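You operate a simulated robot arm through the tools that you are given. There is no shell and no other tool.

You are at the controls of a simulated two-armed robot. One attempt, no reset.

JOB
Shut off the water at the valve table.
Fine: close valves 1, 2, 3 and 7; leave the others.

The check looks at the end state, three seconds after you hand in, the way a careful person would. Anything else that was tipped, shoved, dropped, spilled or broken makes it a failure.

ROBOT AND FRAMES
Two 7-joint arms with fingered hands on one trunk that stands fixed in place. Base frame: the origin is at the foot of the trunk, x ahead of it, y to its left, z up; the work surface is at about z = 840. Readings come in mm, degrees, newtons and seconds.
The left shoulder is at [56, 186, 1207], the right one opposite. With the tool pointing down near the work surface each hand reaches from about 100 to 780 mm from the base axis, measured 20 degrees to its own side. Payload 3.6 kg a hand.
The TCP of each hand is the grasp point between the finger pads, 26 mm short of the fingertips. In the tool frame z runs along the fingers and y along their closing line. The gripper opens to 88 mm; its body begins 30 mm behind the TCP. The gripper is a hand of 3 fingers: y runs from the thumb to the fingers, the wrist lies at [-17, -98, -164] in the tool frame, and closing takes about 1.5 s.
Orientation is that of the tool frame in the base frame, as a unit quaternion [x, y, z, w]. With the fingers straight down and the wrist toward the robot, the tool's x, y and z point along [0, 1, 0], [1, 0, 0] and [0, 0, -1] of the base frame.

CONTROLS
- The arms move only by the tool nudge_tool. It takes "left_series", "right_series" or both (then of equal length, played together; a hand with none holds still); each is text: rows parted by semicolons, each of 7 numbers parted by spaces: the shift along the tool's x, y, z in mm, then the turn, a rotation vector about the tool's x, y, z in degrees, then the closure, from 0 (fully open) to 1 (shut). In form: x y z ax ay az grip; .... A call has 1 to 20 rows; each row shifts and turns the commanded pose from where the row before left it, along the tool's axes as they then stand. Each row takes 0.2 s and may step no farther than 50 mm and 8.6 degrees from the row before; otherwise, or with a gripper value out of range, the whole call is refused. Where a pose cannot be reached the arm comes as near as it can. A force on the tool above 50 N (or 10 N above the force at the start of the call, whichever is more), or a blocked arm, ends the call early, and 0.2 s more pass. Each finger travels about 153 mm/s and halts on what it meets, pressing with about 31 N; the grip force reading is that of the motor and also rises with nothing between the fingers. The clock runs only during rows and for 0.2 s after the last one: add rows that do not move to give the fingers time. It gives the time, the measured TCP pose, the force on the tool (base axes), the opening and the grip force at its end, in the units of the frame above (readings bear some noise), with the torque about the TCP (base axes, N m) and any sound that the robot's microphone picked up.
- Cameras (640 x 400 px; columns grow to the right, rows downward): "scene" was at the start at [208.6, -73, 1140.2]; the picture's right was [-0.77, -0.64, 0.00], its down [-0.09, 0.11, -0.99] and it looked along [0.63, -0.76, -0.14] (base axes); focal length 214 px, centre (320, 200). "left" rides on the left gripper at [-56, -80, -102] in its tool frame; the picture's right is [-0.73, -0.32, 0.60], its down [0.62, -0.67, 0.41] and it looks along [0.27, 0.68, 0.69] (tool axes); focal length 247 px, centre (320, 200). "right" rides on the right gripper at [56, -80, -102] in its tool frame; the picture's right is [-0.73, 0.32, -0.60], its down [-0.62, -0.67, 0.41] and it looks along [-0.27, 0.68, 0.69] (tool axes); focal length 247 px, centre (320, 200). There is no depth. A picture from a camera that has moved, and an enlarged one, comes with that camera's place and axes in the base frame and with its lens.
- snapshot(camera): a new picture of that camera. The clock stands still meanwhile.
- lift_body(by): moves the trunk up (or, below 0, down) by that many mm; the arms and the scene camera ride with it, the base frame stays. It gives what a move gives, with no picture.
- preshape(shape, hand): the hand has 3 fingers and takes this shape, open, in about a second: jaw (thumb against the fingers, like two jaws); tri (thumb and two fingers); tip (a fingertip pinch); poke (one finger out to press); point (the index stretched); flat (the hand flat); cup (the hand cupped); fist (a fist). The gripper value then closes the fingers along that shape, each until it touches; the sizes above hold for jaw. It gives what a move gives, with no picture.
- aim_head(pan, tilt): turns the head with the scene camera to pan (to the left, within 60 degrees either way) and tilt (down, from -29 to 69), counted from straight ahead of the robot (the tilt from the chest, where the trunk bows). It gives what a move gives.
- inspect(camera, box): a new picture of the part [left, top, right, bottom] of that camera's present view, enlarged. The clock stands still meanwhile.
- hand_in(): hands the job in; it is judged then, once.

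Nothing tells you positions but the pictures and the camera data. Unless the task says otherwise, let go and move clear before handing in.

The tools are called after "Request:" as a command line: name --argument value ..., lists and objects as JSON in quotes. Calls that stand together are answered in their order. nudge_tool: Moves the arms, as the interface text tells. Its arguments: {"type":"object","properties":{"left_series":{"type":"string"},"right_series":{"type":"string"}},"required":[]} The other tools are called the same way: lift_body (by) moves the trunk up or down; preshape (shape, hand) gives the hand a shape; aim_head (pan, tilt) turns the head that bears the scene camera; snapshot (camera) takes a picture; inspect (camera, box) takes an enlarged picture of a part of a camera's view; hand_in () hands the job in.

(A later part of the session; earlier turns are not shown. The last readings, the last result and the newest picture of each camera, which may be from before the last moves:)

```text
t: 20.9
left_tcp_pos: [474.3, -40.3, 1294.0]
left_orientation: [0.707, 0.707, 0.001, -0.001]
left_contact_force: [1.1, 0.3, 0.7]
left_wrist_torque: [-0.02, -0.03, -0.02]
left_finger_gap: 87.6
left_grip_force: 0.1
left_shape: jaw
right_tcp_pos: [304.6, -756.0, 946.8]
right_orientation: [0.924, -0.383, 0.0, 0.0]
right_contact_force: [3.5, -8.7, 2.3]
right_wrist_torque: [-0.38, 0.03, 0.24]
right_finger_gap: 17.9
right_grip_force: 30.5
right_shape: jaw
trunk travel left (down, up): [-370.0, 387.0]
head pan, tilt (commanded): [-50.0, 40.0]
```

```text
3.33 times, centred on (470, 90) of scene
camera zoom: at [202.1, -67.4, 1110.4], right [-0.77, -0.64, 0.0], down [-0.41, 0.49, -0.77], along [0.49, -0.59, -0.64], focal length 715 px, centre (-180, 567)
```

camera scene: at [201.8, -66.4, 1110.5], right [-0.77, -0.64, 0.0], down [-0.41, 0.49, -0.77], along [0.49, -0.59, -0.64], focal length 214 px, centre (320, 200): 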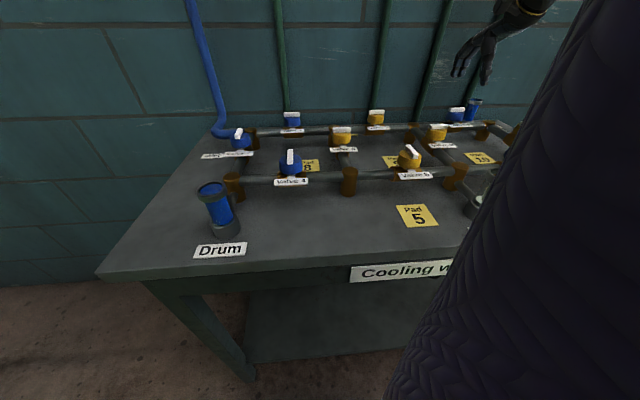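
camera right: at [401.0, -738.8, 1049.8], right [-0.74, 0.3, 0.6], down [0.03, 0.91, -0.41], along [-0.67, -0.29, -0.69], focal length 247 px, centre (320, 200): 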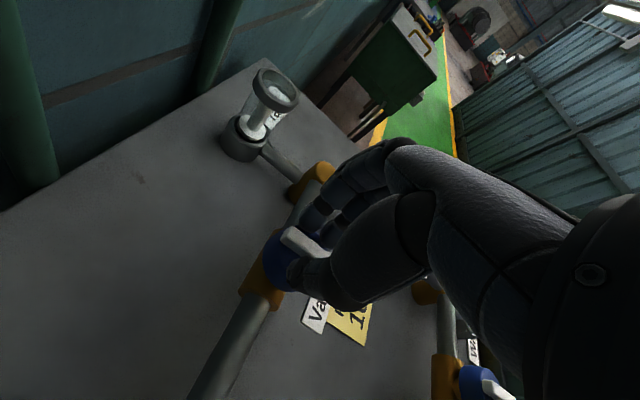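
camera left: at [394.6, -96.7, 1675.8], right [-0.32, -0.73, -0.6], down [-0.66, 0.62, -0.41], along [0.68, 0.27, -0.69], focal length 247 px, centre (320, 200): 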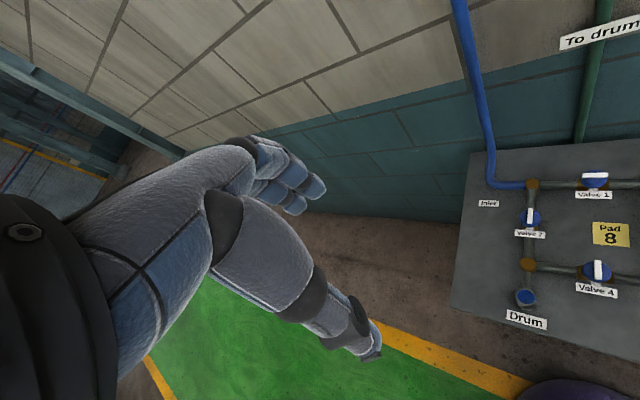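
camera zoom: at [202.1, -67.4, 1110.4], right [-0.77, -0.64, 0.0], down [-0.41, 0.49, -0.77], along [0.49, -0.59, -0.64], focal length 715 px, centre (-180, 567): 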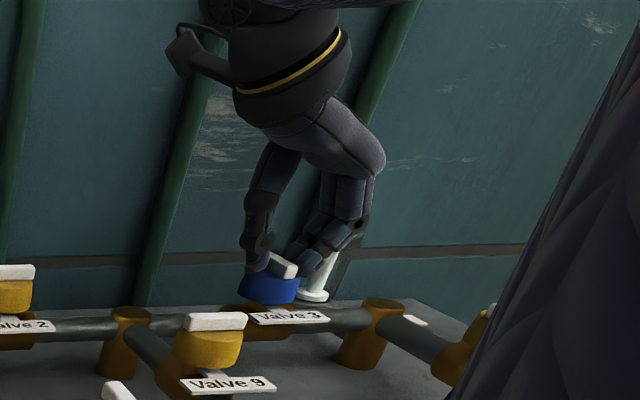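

The tank glass has gone clear, so valve 3 is shut with its bar across the pipe. Now I'll open the fingers, lift straight up, and check it.

Request:
nudge_tool --right_series "0 0 0 0 0 0 0.6;0 0 0 0 0 0 0.3;0 0 0 0 0 0 0;0 0 0 0 0 0 0;0 0 -20 0 0 0 0;0 0 -40 0 0 0 0;0 0 -30 0 0 0 0;0 0 0 0 0 0 0"

Request:
snapshot --camera "right"

Request:
inspect --camera "scene" --box '[400, 30, 540, 150]'

```text
t: 22.7
left_tcp_pos: [474.1, -39.8, 1294.7]
left_orientation: [0.707, 0.708, 0.001, 0.001]
left_contact_force: [-0.6, 0.4, -0.4]
left_wrist_torque: [-0.01, 0.04, -0.03]
left_finger_gap: 88.1
left_grip_force: 0.0
left_shape: jaw
right_tcp_pos: [304.4, -755.8, 1037.9]
right_orientation: [0.924, -0.383, -0.001, 0.0]
right_contact_force: [0.1, 0.2, 0.3]
right_wrist_torque: [-0.03, 0.01, 0.0]
right_finger_gap: 87.8
right_grip_force: 0.1
right_shape: jaw
trunk travel left (down, up): [-370.0, 387.0]
head pan, tilt (commanded): [-50.0, 40.0]
```

```text
taken
camera right: at [399.6, -738.6, 1139.6], right [-0.74, 0.29, 0.6], down [0.03, 0.91, -0.41], along [-0.67, -0.29, -0.69], focal length 247 px, centre (320, 200)
```

right: 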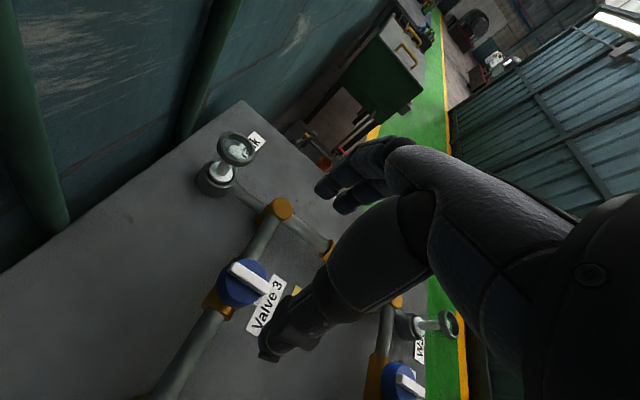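

```text
3.33 times, centred on (470, 90) of scene
camera zoom: at [201.8, -66.8, 1110.5], right [-0.77, -0.64, 0.0], down [-0.41, 0.49, -0.77], along [0.49, -0.59, -0.64], focal length 715 px, centre (-180, 567)
```

zoom: 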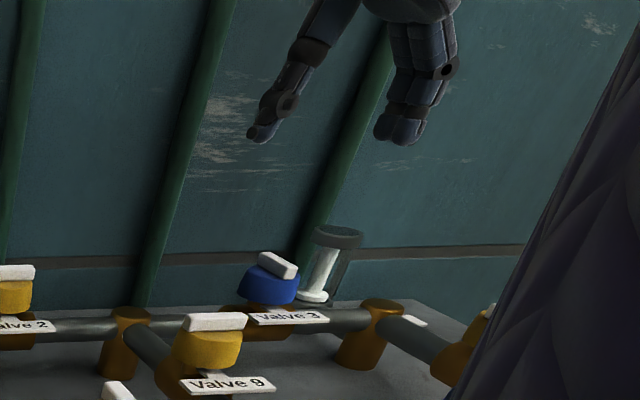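

Valve 3's bar looks across its pipe. I'll zoom in to check that it is fully at 90°.

Request:
inspect --camera "right" --box '[180, 200, 320, 330]'

```text
3.08 times, centred on (250, 265) of right
camera zoom: at [399.6, -738.6, 1139.6], right [-0.74, 0.29, 0.6], down [0.03, 0.91, -0.41], along [-0.67, -0.29, -0.69], focal length 760 px, centre (535, 0)
```

zoom: 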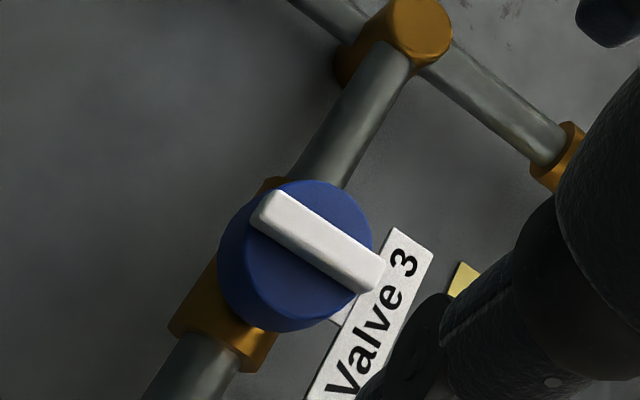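

Valve 3's bar is within about 2° of square across its pipe. Next I'll move over valve 2 and swing the hand back to face the wall.

Request:
nudge_tool --right_series "0 -44 0 0 0 0 0;0 -44 0 0 0 0 0;0 -44 0 0 0 0 0;0 -44 0 0 0 0 0;0 -43 0 0 0 0 0;0 0 0 0 0 -8.2 0;0 0 0 0 0 -8.2 0;0 0 0 0 0 -8.2 0;0 0 0 0 0 -8.2 0;0 0 0 0 0 -8.2 0;0 0 0 0 0 -8.2 0;0 0 0 0 0 -8.2 0;0 0 0 0 0 -8.2 0;0 0 0 0 0 -8.2 0;0 0 0 0 0 -8.2 0;0 0 0 0 0 -8 0;0 0 0 0 0 0 0"

Request:
snapshot --camera "right"

Request:
snapshot --camera "scene"

```text
t: 26.3
left_tcp_pos: [475.0, -40.0, 1295.2]
left_orientation: [0.707, 0.707, 0.0, -0.001]
left_contact_force: [0.7, 0.1, -0.1]
left_wrist_torque: [0.01, -0.02, 0.05]
left_finger_gap: 87.6
left_grip_force: 0.0
left_shape: jaw
right_tcp_pos: [459.8, -600.8, 1038.3]
right_orientation: [0.924, 0.384, 0.0, 0.0]
right_contact_force: [-0.2, -0.1, 0.4]
right_wrist_torque: [-0.02, 0.01, -0.01]
right_finger_gap: 87.6
right_grip_force: 0.0
right_shape: jaw
trunk travel left (down, up): [-370.0, 387.0]
head pan, tilt (commanded): [-50.0, 40.0]
```

```text
taken
camera right: at [442.4, -503.2, 1140.1], right [-0.29, -0.75, 0.6], down [-0.91, 0.03, -0.41], along [0.29, -0.67, -0.69], focal length 247 px, centre (320, 200)
```

right: 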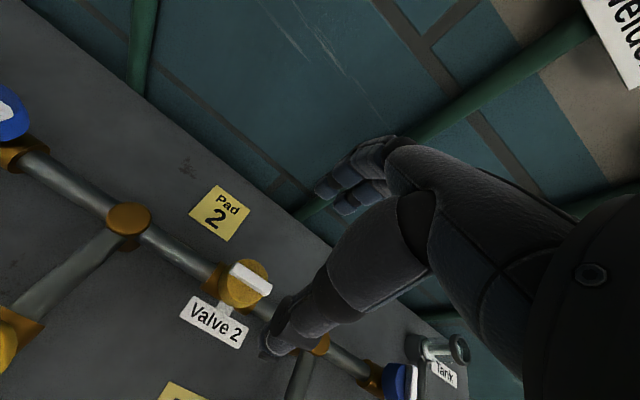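

```text
taken
camera scene: at [201.9, -66.7, 1110.5], right [-0.77, -0.64, 0.0], down [-0.41, 0.49, -0.77], along [0.49, -0.59, -0.64], focal length 214 px, centre (320, 200)
```

scene: 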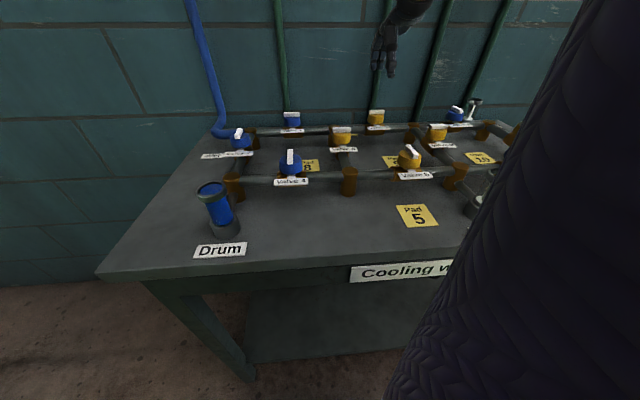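

Request:
inspect --camera "right" --box '[170, 170, 320, 360]'

Request:
inspect --camera "scene" --box '[340, 10, 500, 150]'

```text
2.11 times, centred on (245, 265) of right
camera zoom: at [442.4, -503.2, 1140.1], right [-0.29, -0.75, 0.6], down [-0.91, 0.03, -0.41], along [0.29, -0.67, -0.69], focal length 520 px, centre (478, 63)
```

zoom: 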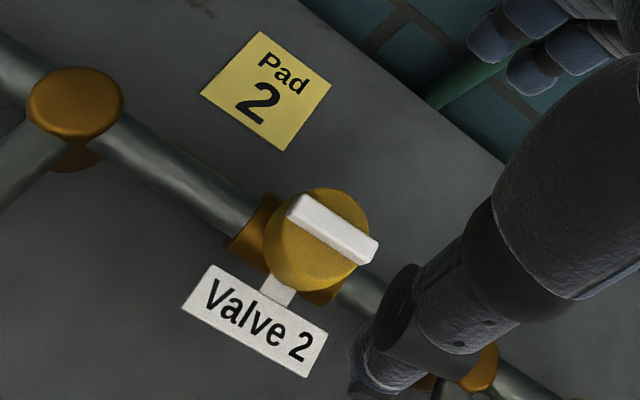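

```text
2.86 times, centred on (420, 80) of scene
camera zoom: at [201.9, -66.7, 1110.5], right [-0.77, -0.64, 0.0], down [-0.41, 0.49, -0.77], along [0.49, -0.59, -0.64], focal length 613 px, centre (34, 543)
```

zoom: 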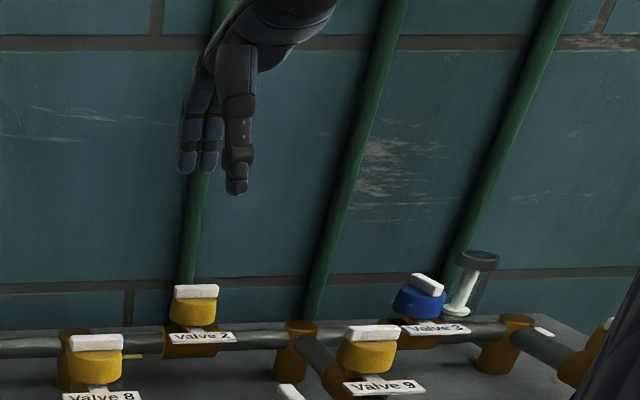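

The hand is centred over valve 2 (a≈100, b≈750). I'll descend the same way, close on the bar, and see whether it is free to turn.

Request:
nudge_tool --right_series "0 0 30 0 0 0 0;0 0 30 0 0 0 0;0 0 20 0 0 0 0;0 0 10 0 0 0 0.2;0 0 0 0 0 0 0.5;0 0 0 0 0 0 0.8;0 0 0 0 0 0 1;0 0 0 0 0 0 1;0 0 0 0 0 0 1"

Request:
inspect --camera "right" --box '[220, 170, 400, 320]'

Request:
inspect --camera "scene" --box '[340, 70, 420, 140]'

```text
t: 28.3
left_tcp_pos: [473.8, -40.1, 1293.8]
left_orientation: [0.707, 0.707, 0.0, -0.001]
left_contact_force: [0.5, -0.5, 0.8]
left_wrist_torque: [-0.04, 0.01, 0.01]
left_finger_gap: 87.6
left_grip_force: 0.1
left_shape: jaw
right_tcp_pos: [459.6, -601.0, 948.7]
right_orientation: [0.924, 0.383, 0.001, 0.0]
right_contact_force: [3.1, -2.8, 1.1]
right_wrist_torque: [-0.06, -0.06, -0.03]
right_finger_gap: 14.9
right_grip_force: 30.9
right_shape: jaw
trunk travel left (down, up): [-370.0, 387.0]
head pan, tilt (commanded): [-50.0, 40.0]
```

```text
2.67 times, centred on (310, 245) of right
camera zoom: at [443.0, -504.0, 1050.5], right [-0.29, -0.74, 0.6], down [-0.91, 0.03, -0.41], along [0.29, -0.67, -0.69], focal length 659 px, centre (347, 80)
```

zoom: 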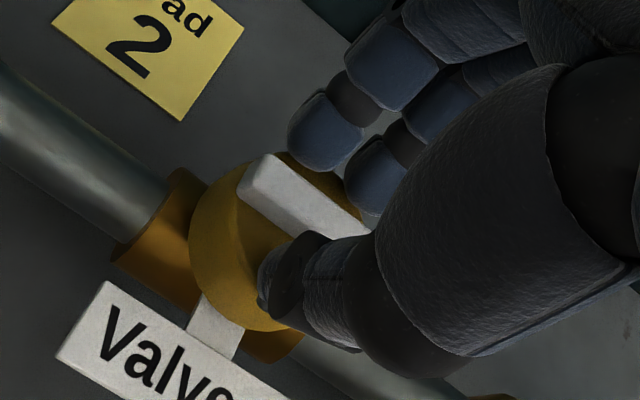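

```text
5.71 times, centred on (380, 105) of scene
camera zoom: at [201.9, -66.9, 1110.5], right [-0.77, -0.64, 0.0], down [-0.41, 0.49, -0.77], along [0.49, -0.59, -0.64], focal length 1226 px, centre (-23, 743)
```

zoom: 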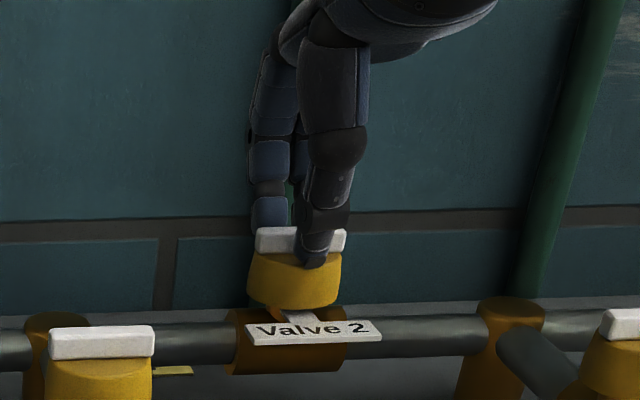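

The bar of valve 2 is pinched (gap 15 mm). I'll try a gentle clockwise turn of 8° and read the torque.

Request:
nudge_tool --right_series "0 0 0 0 0 4 1;0 0 0 0 0 4 1;0 0 0 0 0 0 1"

Request:
inspect --camera "right" --box '[220, 170, 400, 320]'

Request:
inspect --camera "scene" --box '[340, 70, 420, 140]'

```text
t: 29.1
left_tcp_pos: [474.0, -40.2, 1294.4]
left_orientation: [0.707, 0.707, 0.0, 0.0]
left_contact_force: [-0.8, 0.0, -0.2]
left_wrist_torque: [-0.01, -0.02, -0.04]
left_finger_gap: 87.9
left_grip_force: 0.0
left_shape: jaw
right_tcp_pos: [459.3, -599.9, 948.5]
right_orientation: [0.948, 0.317, 0.0, 0.001]
right_contact_force: [2.9, -3.0, 2.5]
right_wrist_torque: [-0.08, -0.07, 0.0]
right_finger_gap: 14.7
right_grip_force: 30.9
right_shape: jaw
trunk travel left (down, up): [-370.0, 387.0]
head pan, tilt (commanded): [-50.0, 40.0]
```

```text
2.67 times, centred on (310, 245) of right
camera zoom: at [456.5, -502.6, 1050.5], right [-0.4, -0.7, 0.6], down [-0.9, 0.16, -0.41], along [0.19, -0.7, -0.69], focal length 659 px, centre (347, 80)
```

zoom: 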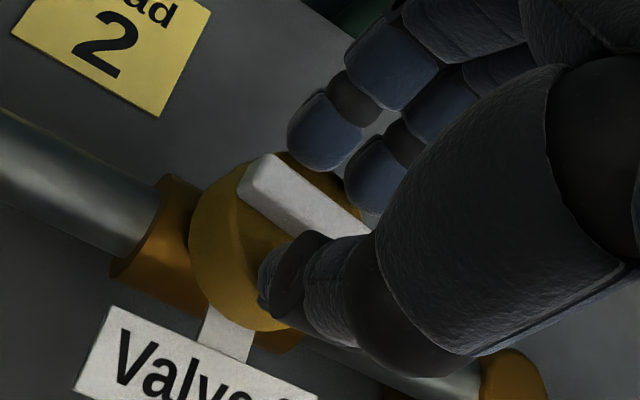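

```text
5.71 times, centred on (380, 105) of scene
camera zoom: at [201.9, -66.8, 1110.5], right [-0.77, -0.64, 0.0], down [-0.41, 0.49, -0.77], along [0.49, -0.59, -0.64], focal length 1226 px, centre (-23, 743)
```

zoom: 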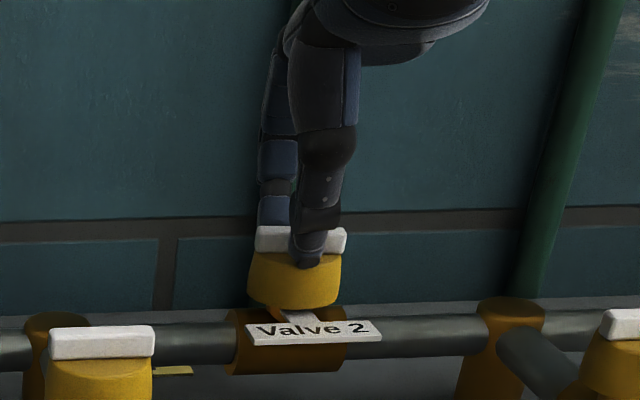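

Valve 2's bar turns with the hand without resistance. I'll continue clockwise to 90°.

Request:
nudge_tool --right_series "0 0 0 0 0 8 1;0 0 0 0 0 8 1;0 0 0 0 0 8 1;0 0 0 0 0 8 1;0 0 0 0 0 8 1;0 0 0 0 0 0 1"

Request:
snapshot --camera "right"

Request:
inspect --camera "scene" --box '[320, 50, 440, 150]'

```text
t: 30.5
left_tcp_pos: [475.5, -39.6, 1294.8]
left_orientation: [0.707, 0.707, 0.0, 0.001]
left_contact_force: [0.7, 0.0, 0.0]
left_wrist_torque: [0.02, 0.0, -0.02]
left_finger_gap: 87.8
left_grip_force: 0.1
left_shape: jaw
right_tcp_pos: [459.8, -600.7, 948.6]
right_orientation: [1.0, -0.028, 0.0, 0.0]
right_contact_force: [4.4, -5.8, 4.5]
right_wrist_torque: [-0.26, -0.13, 0.02]
right_finger_gap: 14.5
right_grip_force: 30.8
right_shape: jaw
trunk travel left (down, up): [-370.0, 387.0]
head pan, tilt (commanded): [-50.0, 40.0]
```

```text
taken
camera right: at [519.8, -523.6, 1050.6], right [-0.75, -0.28, 0.6], down [-0.59, 0.7, -0.41], along [-0.3, -0.66, -0.69], focal length 247 px, centre (320, 200)
```

right: 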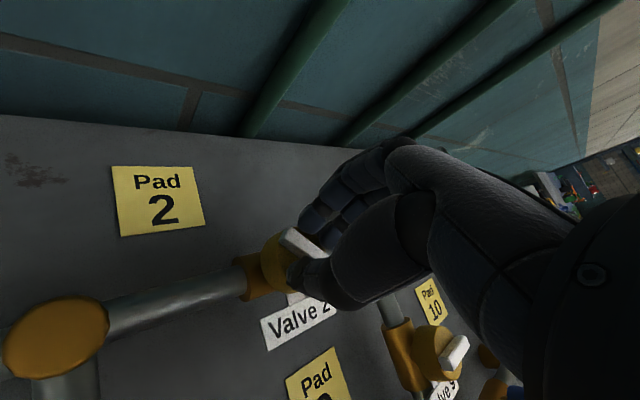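

```text
4.00 times, centred on (380, 100) of scene
camera zoom: at [202.1, -67.0, 1110.5], right [-0.77, -0.64, 0.0], down [-0.41, 0.49, -0.77], along [0.49, -0.59, -0.64], focal length 858 px, centre (80, 600)
```

zoom: 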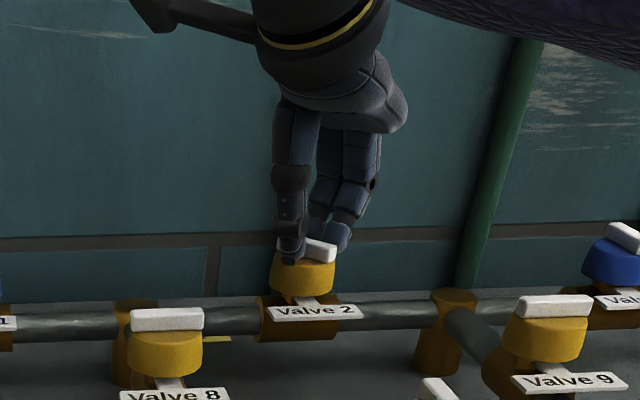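

At 48°, all smooth. Finishing the remaining 42° on valve 2.

Request:
nudge_tool --right_series "0 0 0 0 0 8 1;0 0 0 0 0 8 1;0 0 0 0 0 8 1;0 0 0 0 0 8 1;0 0 0 0 0 8 1;0 0 0 0 0 2 1;0 0 0 0 0 0 1"

Request:
inspect --camera "scene" --box '[320, 50, 440, 150]'

```text
t: 32.1
left_tcp_pos: [475.0, -40.2, 1295.4]
left_orientation: [0.707, 0.707, 0.0, 0.0]
left_contact_force: [-0.1, -0.3, -0.3]
left_wrist_torque: [0.01, 0.0, 0.0]
left_finger_gap: 87.9
left_grip_force: 0.0
left_shape: jaw
right_tcp_pos: [458.2, -600.8, 947.8]
right_orientation: [0.924, -0.384, 0.001, 0.0]
right_contact_force: [5.3, -9.0, 6.9]
right_wrist_torque: [-0.28, -0.08, 0.18]
right_finger_gap: 14.2
right_grip_force: 30.7
right_shape: jaw
trunk travel left (down, up): [-370.0, 387.0]
head pan, tilt (commanded): [-50.0, 40.0]
```

```text
4.00 times, centred on (380, 100) of scene
camera zoom: at [201.9, -67.1, 1110.5], right [-0.77, -0.64, 0.0], down [-0.41, 0.49, -0.77], along [0.49, -0.59, -0.64], focal length 858 px, centre (80, 600)
```

zoom: 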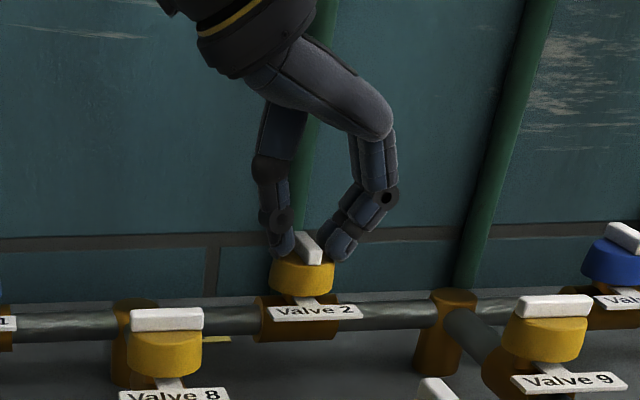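

Valve 2's bar now stands across the pipe. I'll open the fingers in place and check that it stays put.

Request:
nudge_tool --right_series "0 0 0 0 0 0 0.7;0 0 0 0 0 0 0.4;0 0 0 0 0 0 0.1;0 0 0 0 0 0 0;0 0 0 0 0 0 0"

Request:
inspect --camera "scene" --box '[320, 50, 440, 150]'

Request:
snapshot --camera "right"

```text
t: 33.3
left_tcp_pos: [474.7, -39.5, 1294.4]
left_orientation: [0.707, 0.707, 0.0, 0.0]
left_contact_force: [-0.6, 0.3, -0.2]
left_wrist_torque: [0.0, -0.02, 0.01]
left_finger_gap: 87.8
left_grip_force: 0.1
left_shape: jaw
right_tcp_pos: [460.3, -599.9, 948.0]
right_orientation: [0.924, -0.383, 0.0, 0.0]
right_contact_force: [0.1, 0.9, -0.6]
right_wrist_torque: [-0.02, 0.0, -0.01]
right_finger_gap: 87.6
right_grip_force: 0.1
right_shape: jaw
trunk travel left (down, up): [-370.0, 387.0]
head pan, tilt (commanded): [-50.0, 40.0]
```

```text
4.00 times, centred on (380, 100) of scene
camera zoom: at [201.8, -66.6, 1110.5], right [-0.77, -0.64, 0.0], down [-0.41, 0.49, -0.77], along [0.49, -0.59, -0.64], focal length 858 px, centre (80, 600)
```

zoom: 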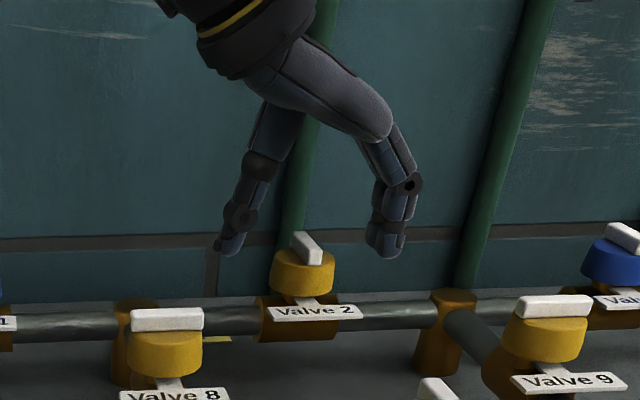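

```text
taken
camera right: at [555.3, -582.9, 1050.2], right [-0.74, 0.29, 0.6], down [0.03, 0.91, -0.41], along [-0.67, -0.29, -0.69], focal length 247 px, centre (320, 200)
```

right: 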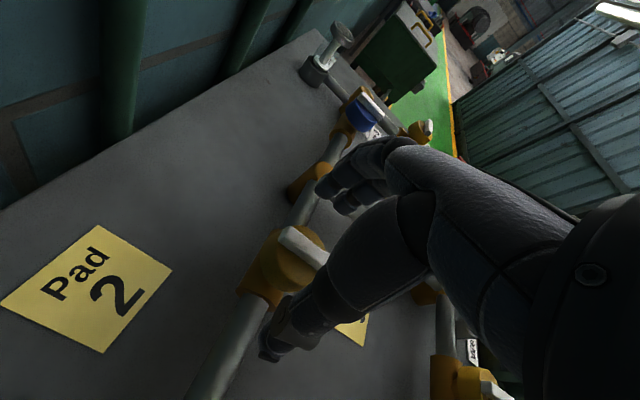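

Valve 2 stays across after release. I'll lift the right hand clear, and turn the left hand so its camera overlooks the left part of the table for valves 1 and 7.

Request:
nudge_tool --right_series "0 0 -20 0 0 0 0;0 0 -40 0 0 0 0;0 0 -30 0 0 0 0;0 0 0 0 0 0 0;0 0 0 0 0 0 0;0 0 0 0 0 0 0;0 0 0 0 0 0 0;0 0 0 0 0 0 0;0 0 0 0 0 0 0;0 0 0 0 0 0 0;0 0 0 0 0 0 0" --left_series "0 0 0 0 0 0 0;0 0 0 0 0 8.2 0;0 0 0 0 0 8.2 0;0 0 0 0 0 8.2 0;0 0 0 0 0 8.2 0;0 0 0 0 0 8.2 0;0 0 0 0 0 8.2 0;0 0 0 0 0 8.2 0;0 0 0 0 0 8.2 0;0 0 0 0 0 8.2 0;0 0 0 0 0 8.2 0"

Request:
snapshot --camera "left"

Request:
snapshot --camera "right"

Request:
snapshot --camera "scene"

```text
t: 35.7
left_tcp_pos: [474.2, -39.2, 1295.9]
left_orientation: [0.998, 0.068, 0.001, 0.0]
left_contact_force: [-0.4, -0.3, 0.5]
left_wrist_torque: [-0.03, 0.0, -0.01]
left_finger_gap: 87.9
left_grip_force: 0.0
left_shape: jaw
right_tcp_pos: [458.4, -601.6, 1036.5]
right_orientation: [0.924, -0.383, 0.0, -0.001]
right_contact_force: [-0.6, 0.0, -0.2]
right_wrist_torque: [0.03, -0.02, -0.01]
right_finger_gap: 87.4
right_grip_force: 0.0
right_shape: jaw
trunk travel left (down, up): [-370.0, 387.0]
head pan, tilt (commanded): [-50.0, 40.0]
```

```text
taken
camera left: at [408.7, 30.9, 1396.1], right [-0.77, 0.21, -0.6], down [0.53, 0.74, -0.41], along [0.36, -0.63, -0.69], focal length 247 px, centre (320, 200)
```

left: 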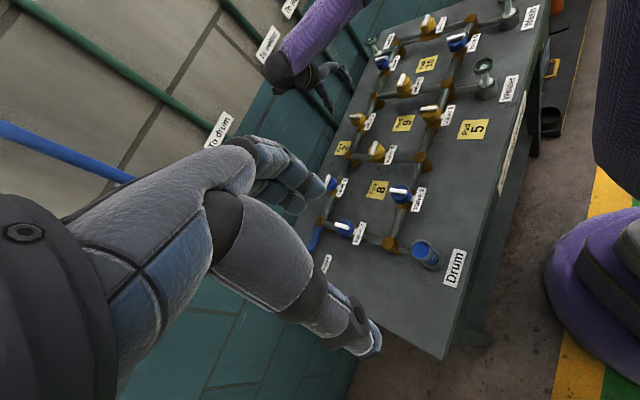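

```text
taken
camera right: at [554.5, -583.4, 1138.5], right [-0.74, 0.29, 0.6], down [0.03, 0.91, -0.41], along [-0.67, -0.29, -0.69], focal length 247 px, centre (320, 200)
```

right: 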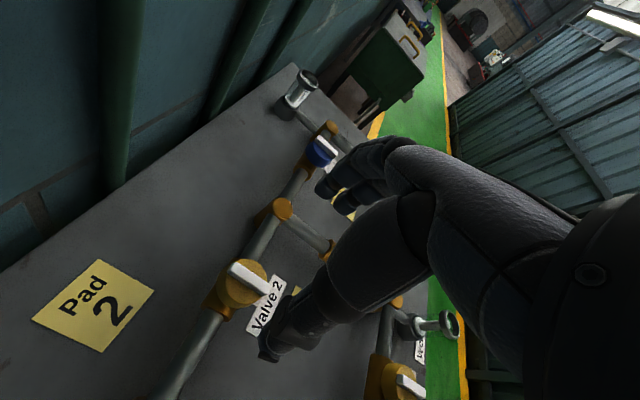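

```text
taken
camera scene: at [201.9, -66.8, 1110.5], right [-0.77, -0.64, 0.0], down [-0.41, 0.49, -0.77], along [0.49, -0.59, -0.64], focal length 214 px, centre (320, 200)
```

scene: 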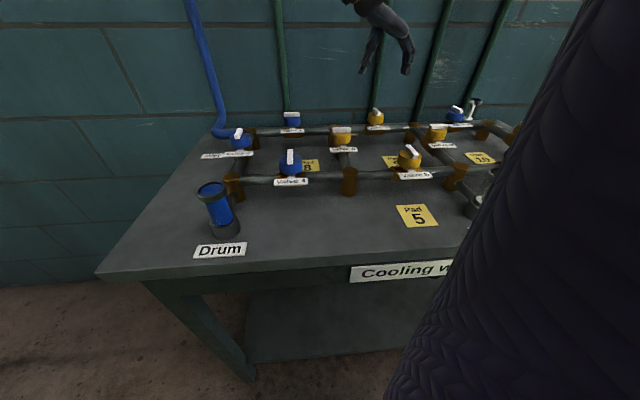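

The left camera gives a good overview and confirms valves 2 and 3 stand across, tank clear. Next is valve 7 (a≈−229, b≈640); I'll swing the hand back and carry it over at a safe height.

Request:
nudge_tool --right_series "0 0 -4 0 0 -8.2 0;0 0 -4 0 0 -8.2 0;0 0 -4 0 0 -8.2 0;0 0 -4 0 0 -8.2 0;0 0 -4 0 0 -8.2 0;0 0 -4 0 0 -8.2 0;0 0 -4 0 0 -8.2 0;0 0 0 0 0 -8.2 0;0 0 0 0 0 -8.2 0;0 0 0 0 0 -8.2 0;0 0 0 0 0 -8 0;41 -13.7 0 0 0 0 0;41 -13.7 0 0 0 0 0;41 -13.7 0 0 0 0 0;41 -13.7 0 0 0 0 0;41 -13.7 0 0 0 0 0;41 -13.7 0 0 0 0 0;41 -13.7 0 0 0 0 0;43 -13.7 0 0 0 0 0;0 0 0 0 0 0 0"

Request:
snapshot --camera "left"

Request:
snapshot --camera "right"

Request:
snapshot --camera "scene"

```text
t: 39.9
left_tcp_pos: [474.2, -41.0, 1295.5]
left_orientation: [0.998, 0.07, 0.0, 0.0]
left_contact_force: [1.0, 0.8, -0.5]
left_wrist_torque: [0.02, 0.01, -0.01]
left_finger_gap: 87.9
left_grip_force: 0.1
left_shape: jaw
right_tcp_pos: [617.6, -290.6, 1066.5]
right_orientation: [0.924, 0.381, 0.0, 0.0]
right_contact_force: [-0.6, 0.1, 0.2]
right_wrist_torque: [0.02, -0.02, -0.03]
right_finger_gap: 87.7
right_grip_force: 0.0
right_shape: jaw
trunk travel left (down, up): [-370.0, 387.0]
head pan, tilt (commanded): [-50.0, 40.0]
```

```text
taken
camera left: at [408.2, 30.2, 1396.2], right [-0.77, 0.21, -0.6], down [0.53, 0.75, -0.41], along [0.36, -0.63, -0.69], focal length 247 px, centre (320, 200)
```

left: 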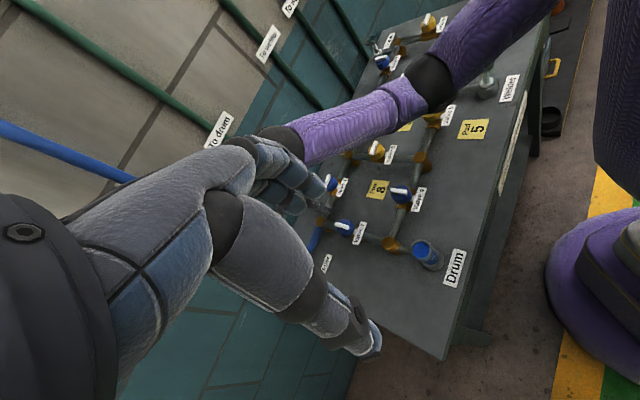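

```text
taken
camera right: at [599.9, -194.0, 1168.8], right [-0.3, -0.74, 0.6], down [-0.91, 0.03, -0.41], along [0.29, -0.67, -0.69], focal length 247 px, centre (320, 200)
```

right: 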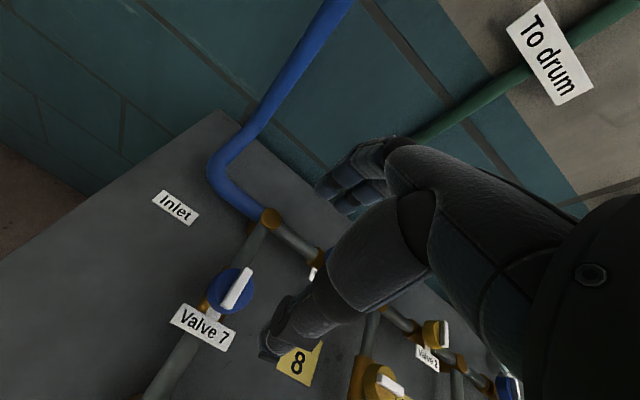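

```text
taken
camera scene: at [201.6, -67.2, 1110.6], right [-0.77, -0.64, 0.0], down [-0.41, 0.49, -0.77], along [0.49, -0.59, -0.64], focal length 214 px, centre (320, 200)
```

scene: 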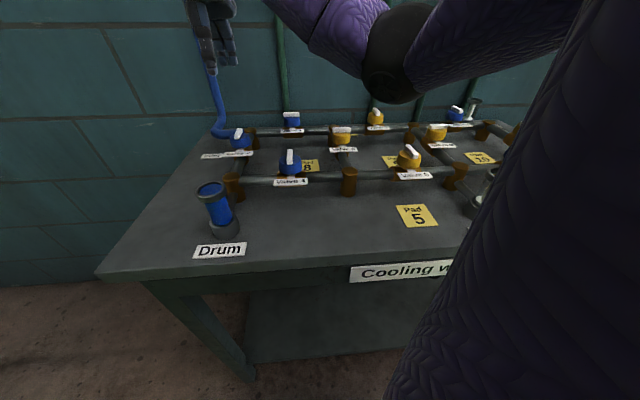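

The right elbow now hangs over the middle of the table with ~100 mm clearance, so before going lower I'll raise the trunk 120 mm to keep it high. Then I'll turn the hand another 90° for valve 7's bar.

Request:
lift_body --by 120

Request:
nudge_tool --right_series "0 0 0 0 0 -8.2 0;0 0 0 0 0 -8.2 0;0 0 0 0 0 -8.2 0;0 0 0 0 0 -8.2 0;0 0 0 0 0 -8.2 0;0 0 0 0 0 -8.2 0;0 0 0 0 0 -8.2 0;0 0 0 0 0 -8.2 0;0 0 0 0 0 -8.2 0;0 0 0 0 0 -8.2 0;0 0 0 0 0 -7.8 0;0 0 30 0 0 0 0;0 0 40 0 0 0 0;0 0 40 0 0 0 0;0 0 0 0 0 0 0"

Request:
snapshot --camera "right"

Request:
snapshot --camera "scene"

Request:
snapshot --camera "left"

```text
t: 41.4
left_tcp_pos: [474.6, -39.6, 1414.6]
left_orientation: [0.998, 0.069, -0.001, 0.0]
left_contact_force: [-0.1, -0.1, 0.4]
left_wrist_torque: [0.02, 0.03, -0.01]
left_finger_gap: 87.6
left_grip_force: 0.1
left_shape: jaw
right_tcp_pos: [614.9, -289.0, 1185.2]
right_orientation: [0.924, 0.383, 0.0, 0.0]
right_contact_force: [-0.7, -1.3, -0.4]
right_wrist_torque: [0.02, 0.02, -0.02]
right_finger_gap: 87.6
right_grip_force: 0.1
right_shape: jaw
trunk travel left (down, up): [-490.0, 267.0]
head pan, tilt (commanded): [-50.0, 40.0]
```

```text
t: 44.6
left_tcp_pos: [474.1, -40.8, 1414.4]
left_orientation: [0.998, 0.07, 0.0, 0.0]
left_contact_force: [0.0, 0.0, 0.8]
left_wrist_torque: [0.03, -0.02, -0.04]
left_finger_gap: 87.8
left_grip_force: 0.0
left_shape: jaw
right_tcp_pos: [613.8, -290.8, 1077.2]
right_orientation: [0.385, 0.923, 0.0, 0.001]
right_contact_force: [0.5, 0.5, 0.0]
right_wrist_torque: [0.03, 0.01, 0.0]
right_finger_gap: 87.6
right_grip_force: 0.2
right_shape: jaw
trunk travel left (down, up): [-490.0, 267.0]
head pan, tilt (commanded): [-50.0, 40.0]
```

```text
taken
camera right: at [516.9, -305.6, 1178.5], right [0.74, -0.3, 0.6], down [-0.03, -0.91, -0.41], along [0.67, 0.29, -0.69], focal length 247 px, centre (320, 200)
```

right: 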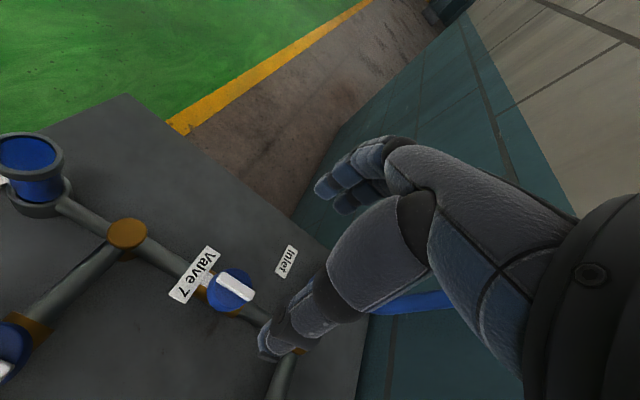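

```text
taken
camera scene: at [190.4, -66.5, 1237.1], right [-0.77, -0.64, 0.0], down [-0.41, 0.49, -0.77], along [0.49, -0.59, -0.64], focal length 214 px, centre (320, 200)
```

scene: 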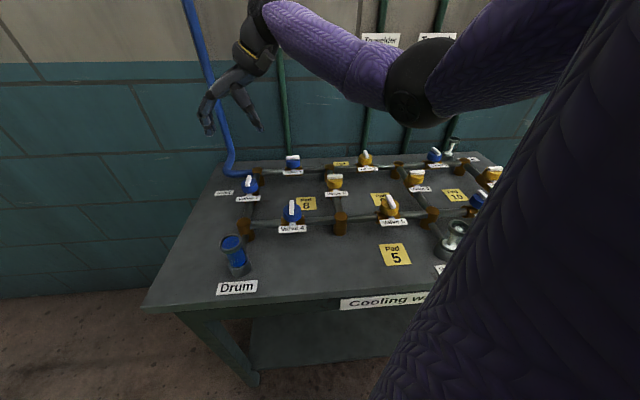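

```text
taken
camera left: at [407.8, 31.2, 1515.9], right [-0.77, 0.21, -0.6], down [0.53, 0.75, -0.41], along [0.36, -0.63, -0.69], focal length 247 px, centre (320, 200)
```

left: 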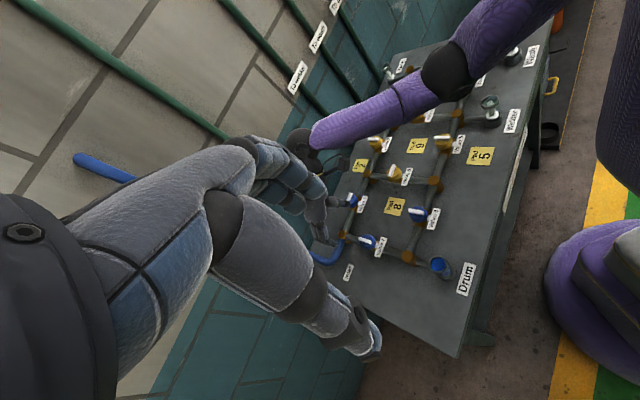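

Hand is over valve 7 with the elbow well clear. Zooming to check alignment.

Request:
inspect --camera "right" --box '[160, 230, 310, 360]'

Request:
inspect --camera "scene" --box '[180, 60, 320, 220]'

```text
3.08 times, centred on (235, 295) of right
camera zoom: at [516.9, -305.6, 1178.5], right [0.74, -0.3, 0.6], down [-0.03, -0.91, -0.41], along [0.67, 0.29, -0.69], focal length 760 px, centre (582, -92)
```

zoom: 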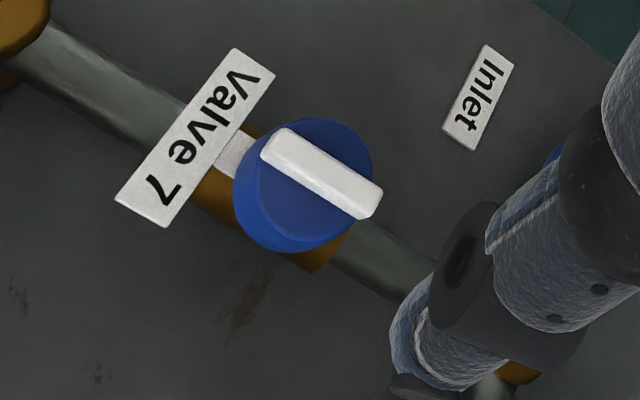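

```text
2.50 times, centred on (250, 140) of scene
camera zoom: at [190.4, -66.5, 1237.1], right [-0.77, -0.64, 0.0], down [-0.41, 0.49, -0.77], along [0.49, -0.59, -0.64], focal length 536 px, centre (495, 350)
```

zoom: 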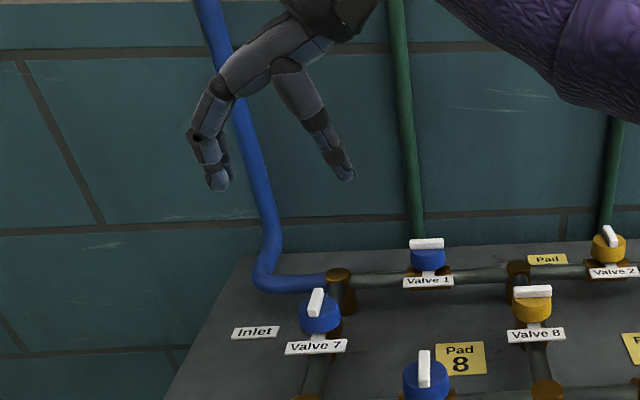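

Alignment is within 2 mm. Descending and closing on valve 7's bar.

Request:
nudge_tool --right_series "0 2 40 0 0 0 0;0 0 40 0 0 0 0;0 0 30 0 0 0 0;0 0 18 0 0 0 0;0 0 0 0 0 0 0.3;0 0 0 0 0 0 0.6;0 0 0 0 0 0 0.8;0 0 0 0 0 0 1;0 0 0 0 0 0 1;0 0 0 0 0 0 1"

Request:
inspect --camera "right" --box '[220, 170, 400, 320]'

Request:
snapshot --camera "scene"

```text
t: 46.8
left_tcp_pos: [476.1, -38.4, 1415.0]
left_orientation: [0.998, 0.069, 0.0, 0.0]
left_contact_force: [-0.9, -0.7, -0.4]
left_wrist_torque: [0.0, 0.02, 0.0]
left_finger_gap: 87.7
left_grip_force: 0.0
left_shape: jaw
right_tcp_pos: [620.2, -286.8, 948.7]
right_orientation: [0.384, 0.923, 0.002, 0.002]
right_contact_force: [8.4, 5.7, 9.3]
right_wrist_torque: [0.51, -0.47, -0.22]
right_finger_gap: 8.9
right_grip_force: 30.9
right_shape: jaw
trunk travel left (down, up): [-490.0, 267.0]
head pan, tilt (commanded): [-50.0, 40.0]
```

```text
2.67 times, centred on (310, 245) of right
camera zoom: at [522.9, -302.6, 1050.8], right [0.74, -0.3, 0.6], down [-0.03, -0.91, -0.41], along [0.67, 0.29, -0.68], focal length 659 px, centre (347, 80)
```

zoom: 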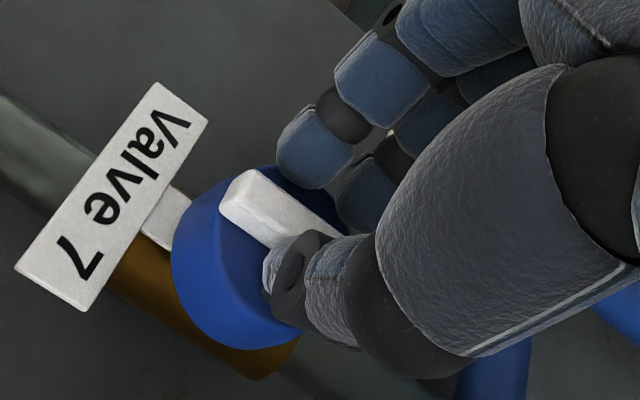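

```text
taken
camera scene: at [190.8, -65.5, 1237.2], right [-0.77, -0.64, 0.0], down [-0.41, 0.49, -0.77], along [0.49, -0.59, -0.64], focal length 214 px, centre (320, 200)
```

scene: 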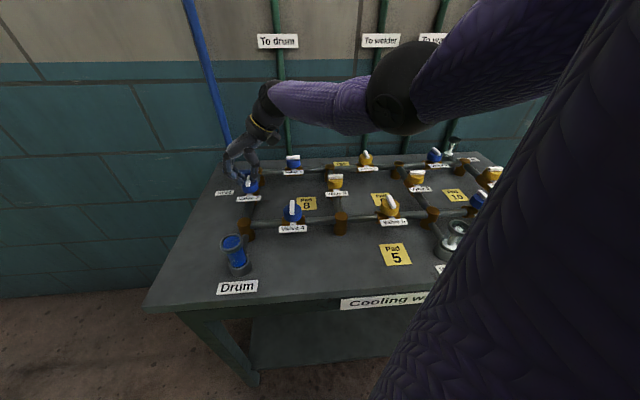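

Valve 7's bar is pinched (gap 9 mm), with a mild 10 N sideways load. I'll turn clockwise in steps, checking after 16°.

Request:
nudge_tool --right_series "0 0 0 0 0 8 1;0 0 0 0 0 8 1;0 0 0 0 0 0 1"

Request:
inspect --camera "right" --box '[220, 170, 400, 320]'

Request:
inspect --camera "scene" --box '[190, 100, 330, 220]'

```text
t: 47.6
left_tcp_pos: [475.9, -39.1, 1415.1]
left_orientation: [0.998, 0.069, -0.001, 0.001]
left_contact_force: [0.1, -0.8, 0.2]
left_wrist_torque: [0.0, -0.01, 0.02]
left_finger_gap: 87.9
left_grip_force: 0.0
left_shape: jaw
right_tcp_pos: [619.1, -288.1, 950.0]
right_orientation: [0.51, 0.86, 0.001, 0.001]
right_contact_force: [13.0, 5.0, 8.7]
right_wrist_torque: [0.41, -0.75, 0.04]
right_finger_gap: 9.1
right_grip_force: 30.7
right_shape: jaw
trunk travel left (down, up): [-490.0, 267.0]
head pan, tilt (commanded): [-50.0, 40.0]
```

```text
2.67 times, centred on (310, 245) of right
camera zoom: at [521.4, -276.2, 1050.9], right [0.63, -0.49, 0.6], down [-0.28, -0.87, -0.41], along [0.72, 0.09, -0.68], focal length 659 px, centre (347, 80)
```

zoom: 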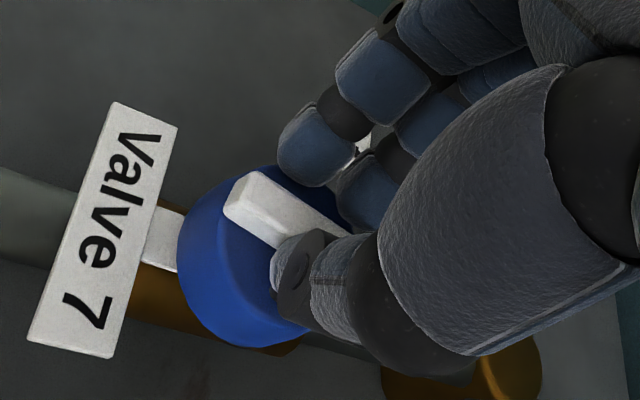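

```text
3.33 times, centred on (260, 160) of scene
camera zoom: at [191.3, -65.8, 1237.0], right [-0.77, -0.64, 0.0], down [-0.41, 0.49, -0.77], along [0.49, -0.59, -0.64], focal length 715 px, centre (520, 333)
```

zoom: 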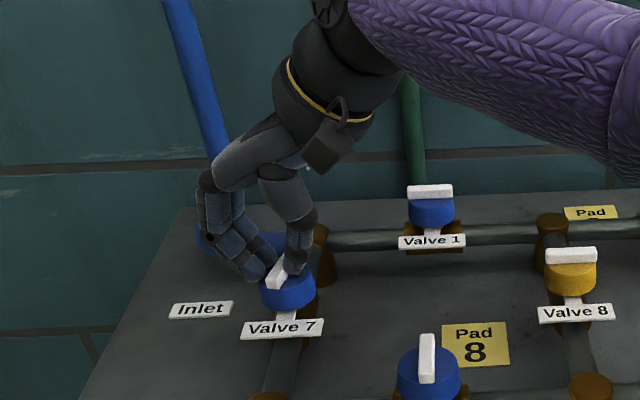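

The bar follows. Continuing clockwise to 90° in two stages.

Request:
nudge_tool --right_series "0 0 0 0 0 8 1;0 0 0 0 0 8 1;0 0 0 0 0 8 1;0 0 0 0 0 8 1;0 0 0 0 0 0 1"

Request:
inspect --camera "scene" --box '[190, 100, 330, 220]'

Request:
snapshot --camera "right"

```text
t: 48.8
left_tcp_pos: [475.9, -40.5, 1414.8]
left_orientation: [0.998, 0.069, 0.0, -0.001]
left_contact_force: [0.5, -0.5, 0.0]
left_wrist_torque: [-0.01, -0.03, 0.01]
left_finger_gap: 87.6
left_grip_force: 0.1
left_shape: jaw
right_tcp_pos: [618.7, -290.2, 949.3]
right_orientation: [0.728, 0.686, 0.002, 0.003]
right_contact_force: [15.1, -8.3, 9.1]
right_wrist_torque: [-0.26, -0.87, 0.02]
right_finger_gap: 8.8
right_grip_force: 31.1
right_shape: jaw
trunk travel left (down, up): [-490.0, 267.0]
head pan, tilt (commanded): [-50.0, 40.0]
```

```text
3.33 times, centred on (260, 160) of scene
camera zoom: at [191.4, -67.3, 1236.9], right [-0.77, -0.64, 0.0], down [-0.41, 0.49, -0.77], along [0.49, -0.59, -0.64], focal length 715 px, centre (520, 333)
```

zoom: 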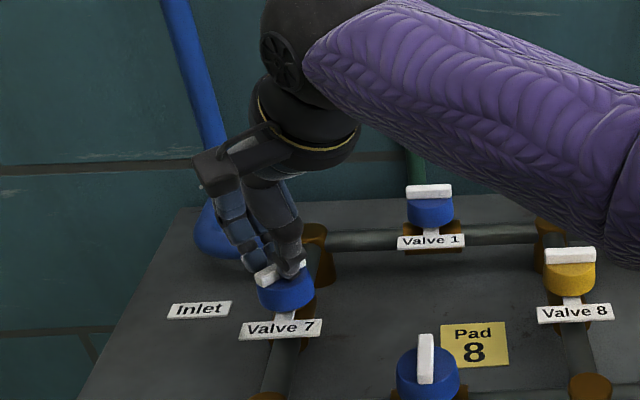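

```text
taken
camera right: at [541.5, -228.4, 1050.7], right [0.27, -0.75, 0.6], down [-0.7, -0.58, -0.41], along [0.66, -0.31, -0.68], focal length 247 px, centre (320, 200)
```

right: 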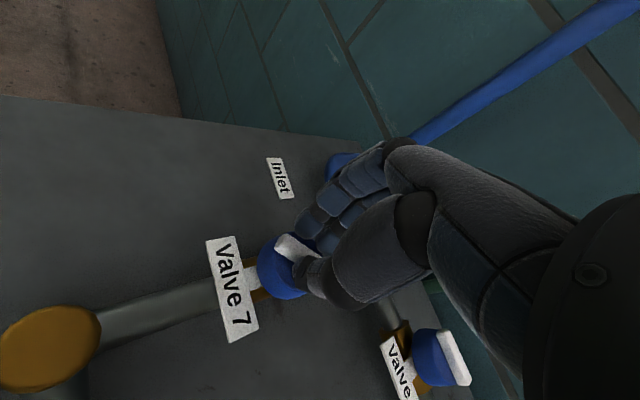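

At 48° and turning well. I'll check the elbow position before finishing.

Request:
snapshot --camera "scene"

Request:
snapshot --camera "left"

```text
taken
camera scene: at [191.4, -67.3, 1236.9], right [-0.77, -0.64, 0.0], down [-0.41, 0.49, -0.77], along [0.49, -0.59, -0.64], focal length 214 px, centre (320, 200)
```

scene: 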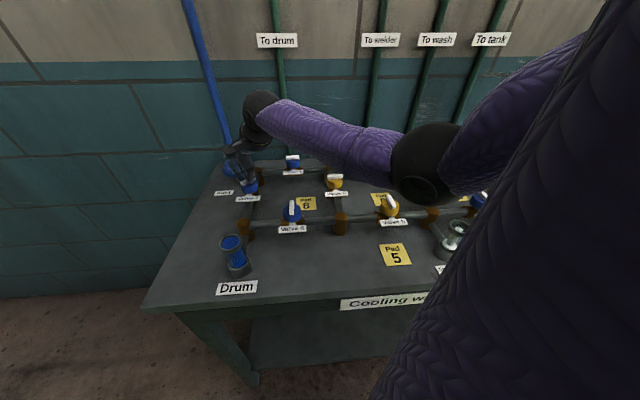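

```text
taken
camera left: at [408.9, 30.2, 1515.6], right [-0.77, 0.21, -0.6], down [0.52, 0.75, -0.41], along [0.36, -0.63, -0.69], focal length 247 px, centre (320, 200)
```

left: 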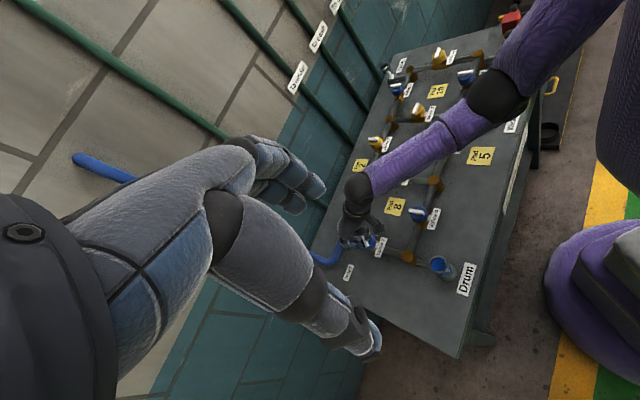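

The elbow is at about z ≈ 1080, over 100 mm above the valves, and its reach won't change much, so I'll finish the remaining 42°.

Request:
nudge_tool --right_series "0 0 0 0 0 8 1;0 0 0 0 0 8 1;0 0 0 0 0 8 1;0 0 0 0 0 8 1;0 0 0 0 0 8 1;0 0 0 0 0 2 1;0 0 0 0 0 0 1"

Request:
inspect --camera "scene" --box '[180, 100, 340, 290]'

Request:
snapshot --camera "right"

```text
t: 50.4
left_tcp_pos: [475.2, -41.5, 1415.6]
left_orientation: [0.998, 0.071, 0.0, 0.0]
left_contact_force: [-0.4, -0.5, 0.0]
left_wrist_torque: [-0.02, -0.07, -0.02]
left_finger_gap: 87.8
left_grip_force: 0.1
left_shape: jaw
right_tcp_pos: [617.6, -292.3, 950.2]
right_orientation: [0.925, 0.38, 0.001, 0.002]
right_contact_force: [7.8, -16.6, 13.5]
right_wrist_torque: [-0.88, -0.62, 0.0]
right_finger_gap: 9.6
right_grip_force: 31.4
right_shape: jaw
trunk travel left (down, up): [-490.0, 267.0]
head pan, tilt (commanded): [-50.0, 40.0]
```

```text
2.11 times, centred on (260, 195) of scene
camera zoom: at [190.2, -68.0, 1237.1], right [-0.77, -0.64, 0.0], down [-0.41, 0.49, -0.77], along [0.49, -0.59, -0.64], focal length 452 px, centre (446, 210)
```

zoom: 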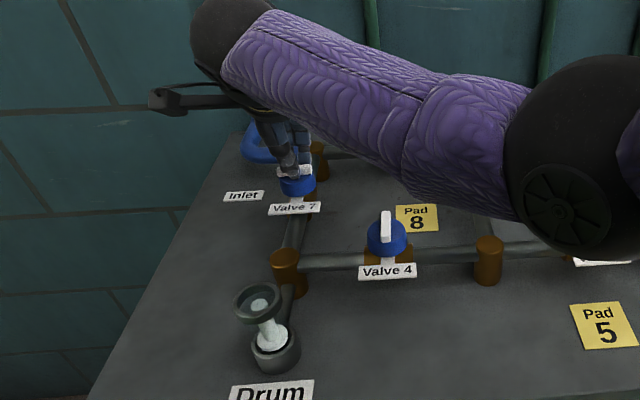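

```text
taken
camera right: at [600.2, -194.1, 1051.0], right [-0.3, -0.74, 0.6], down [-0.91, 0.03, -0.41], along [0.29, -0.67, -0.68], focal length 247 px, centre (320, 200)
```

right: 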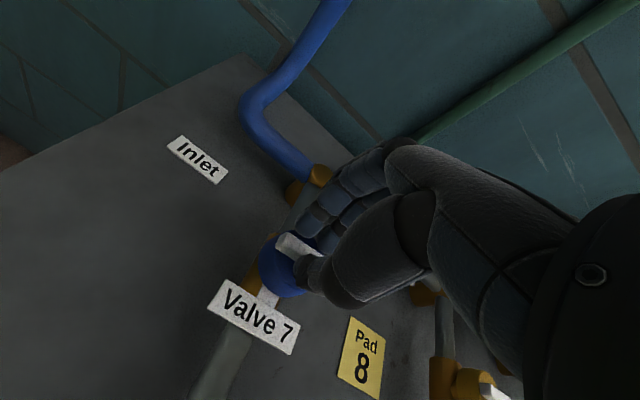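

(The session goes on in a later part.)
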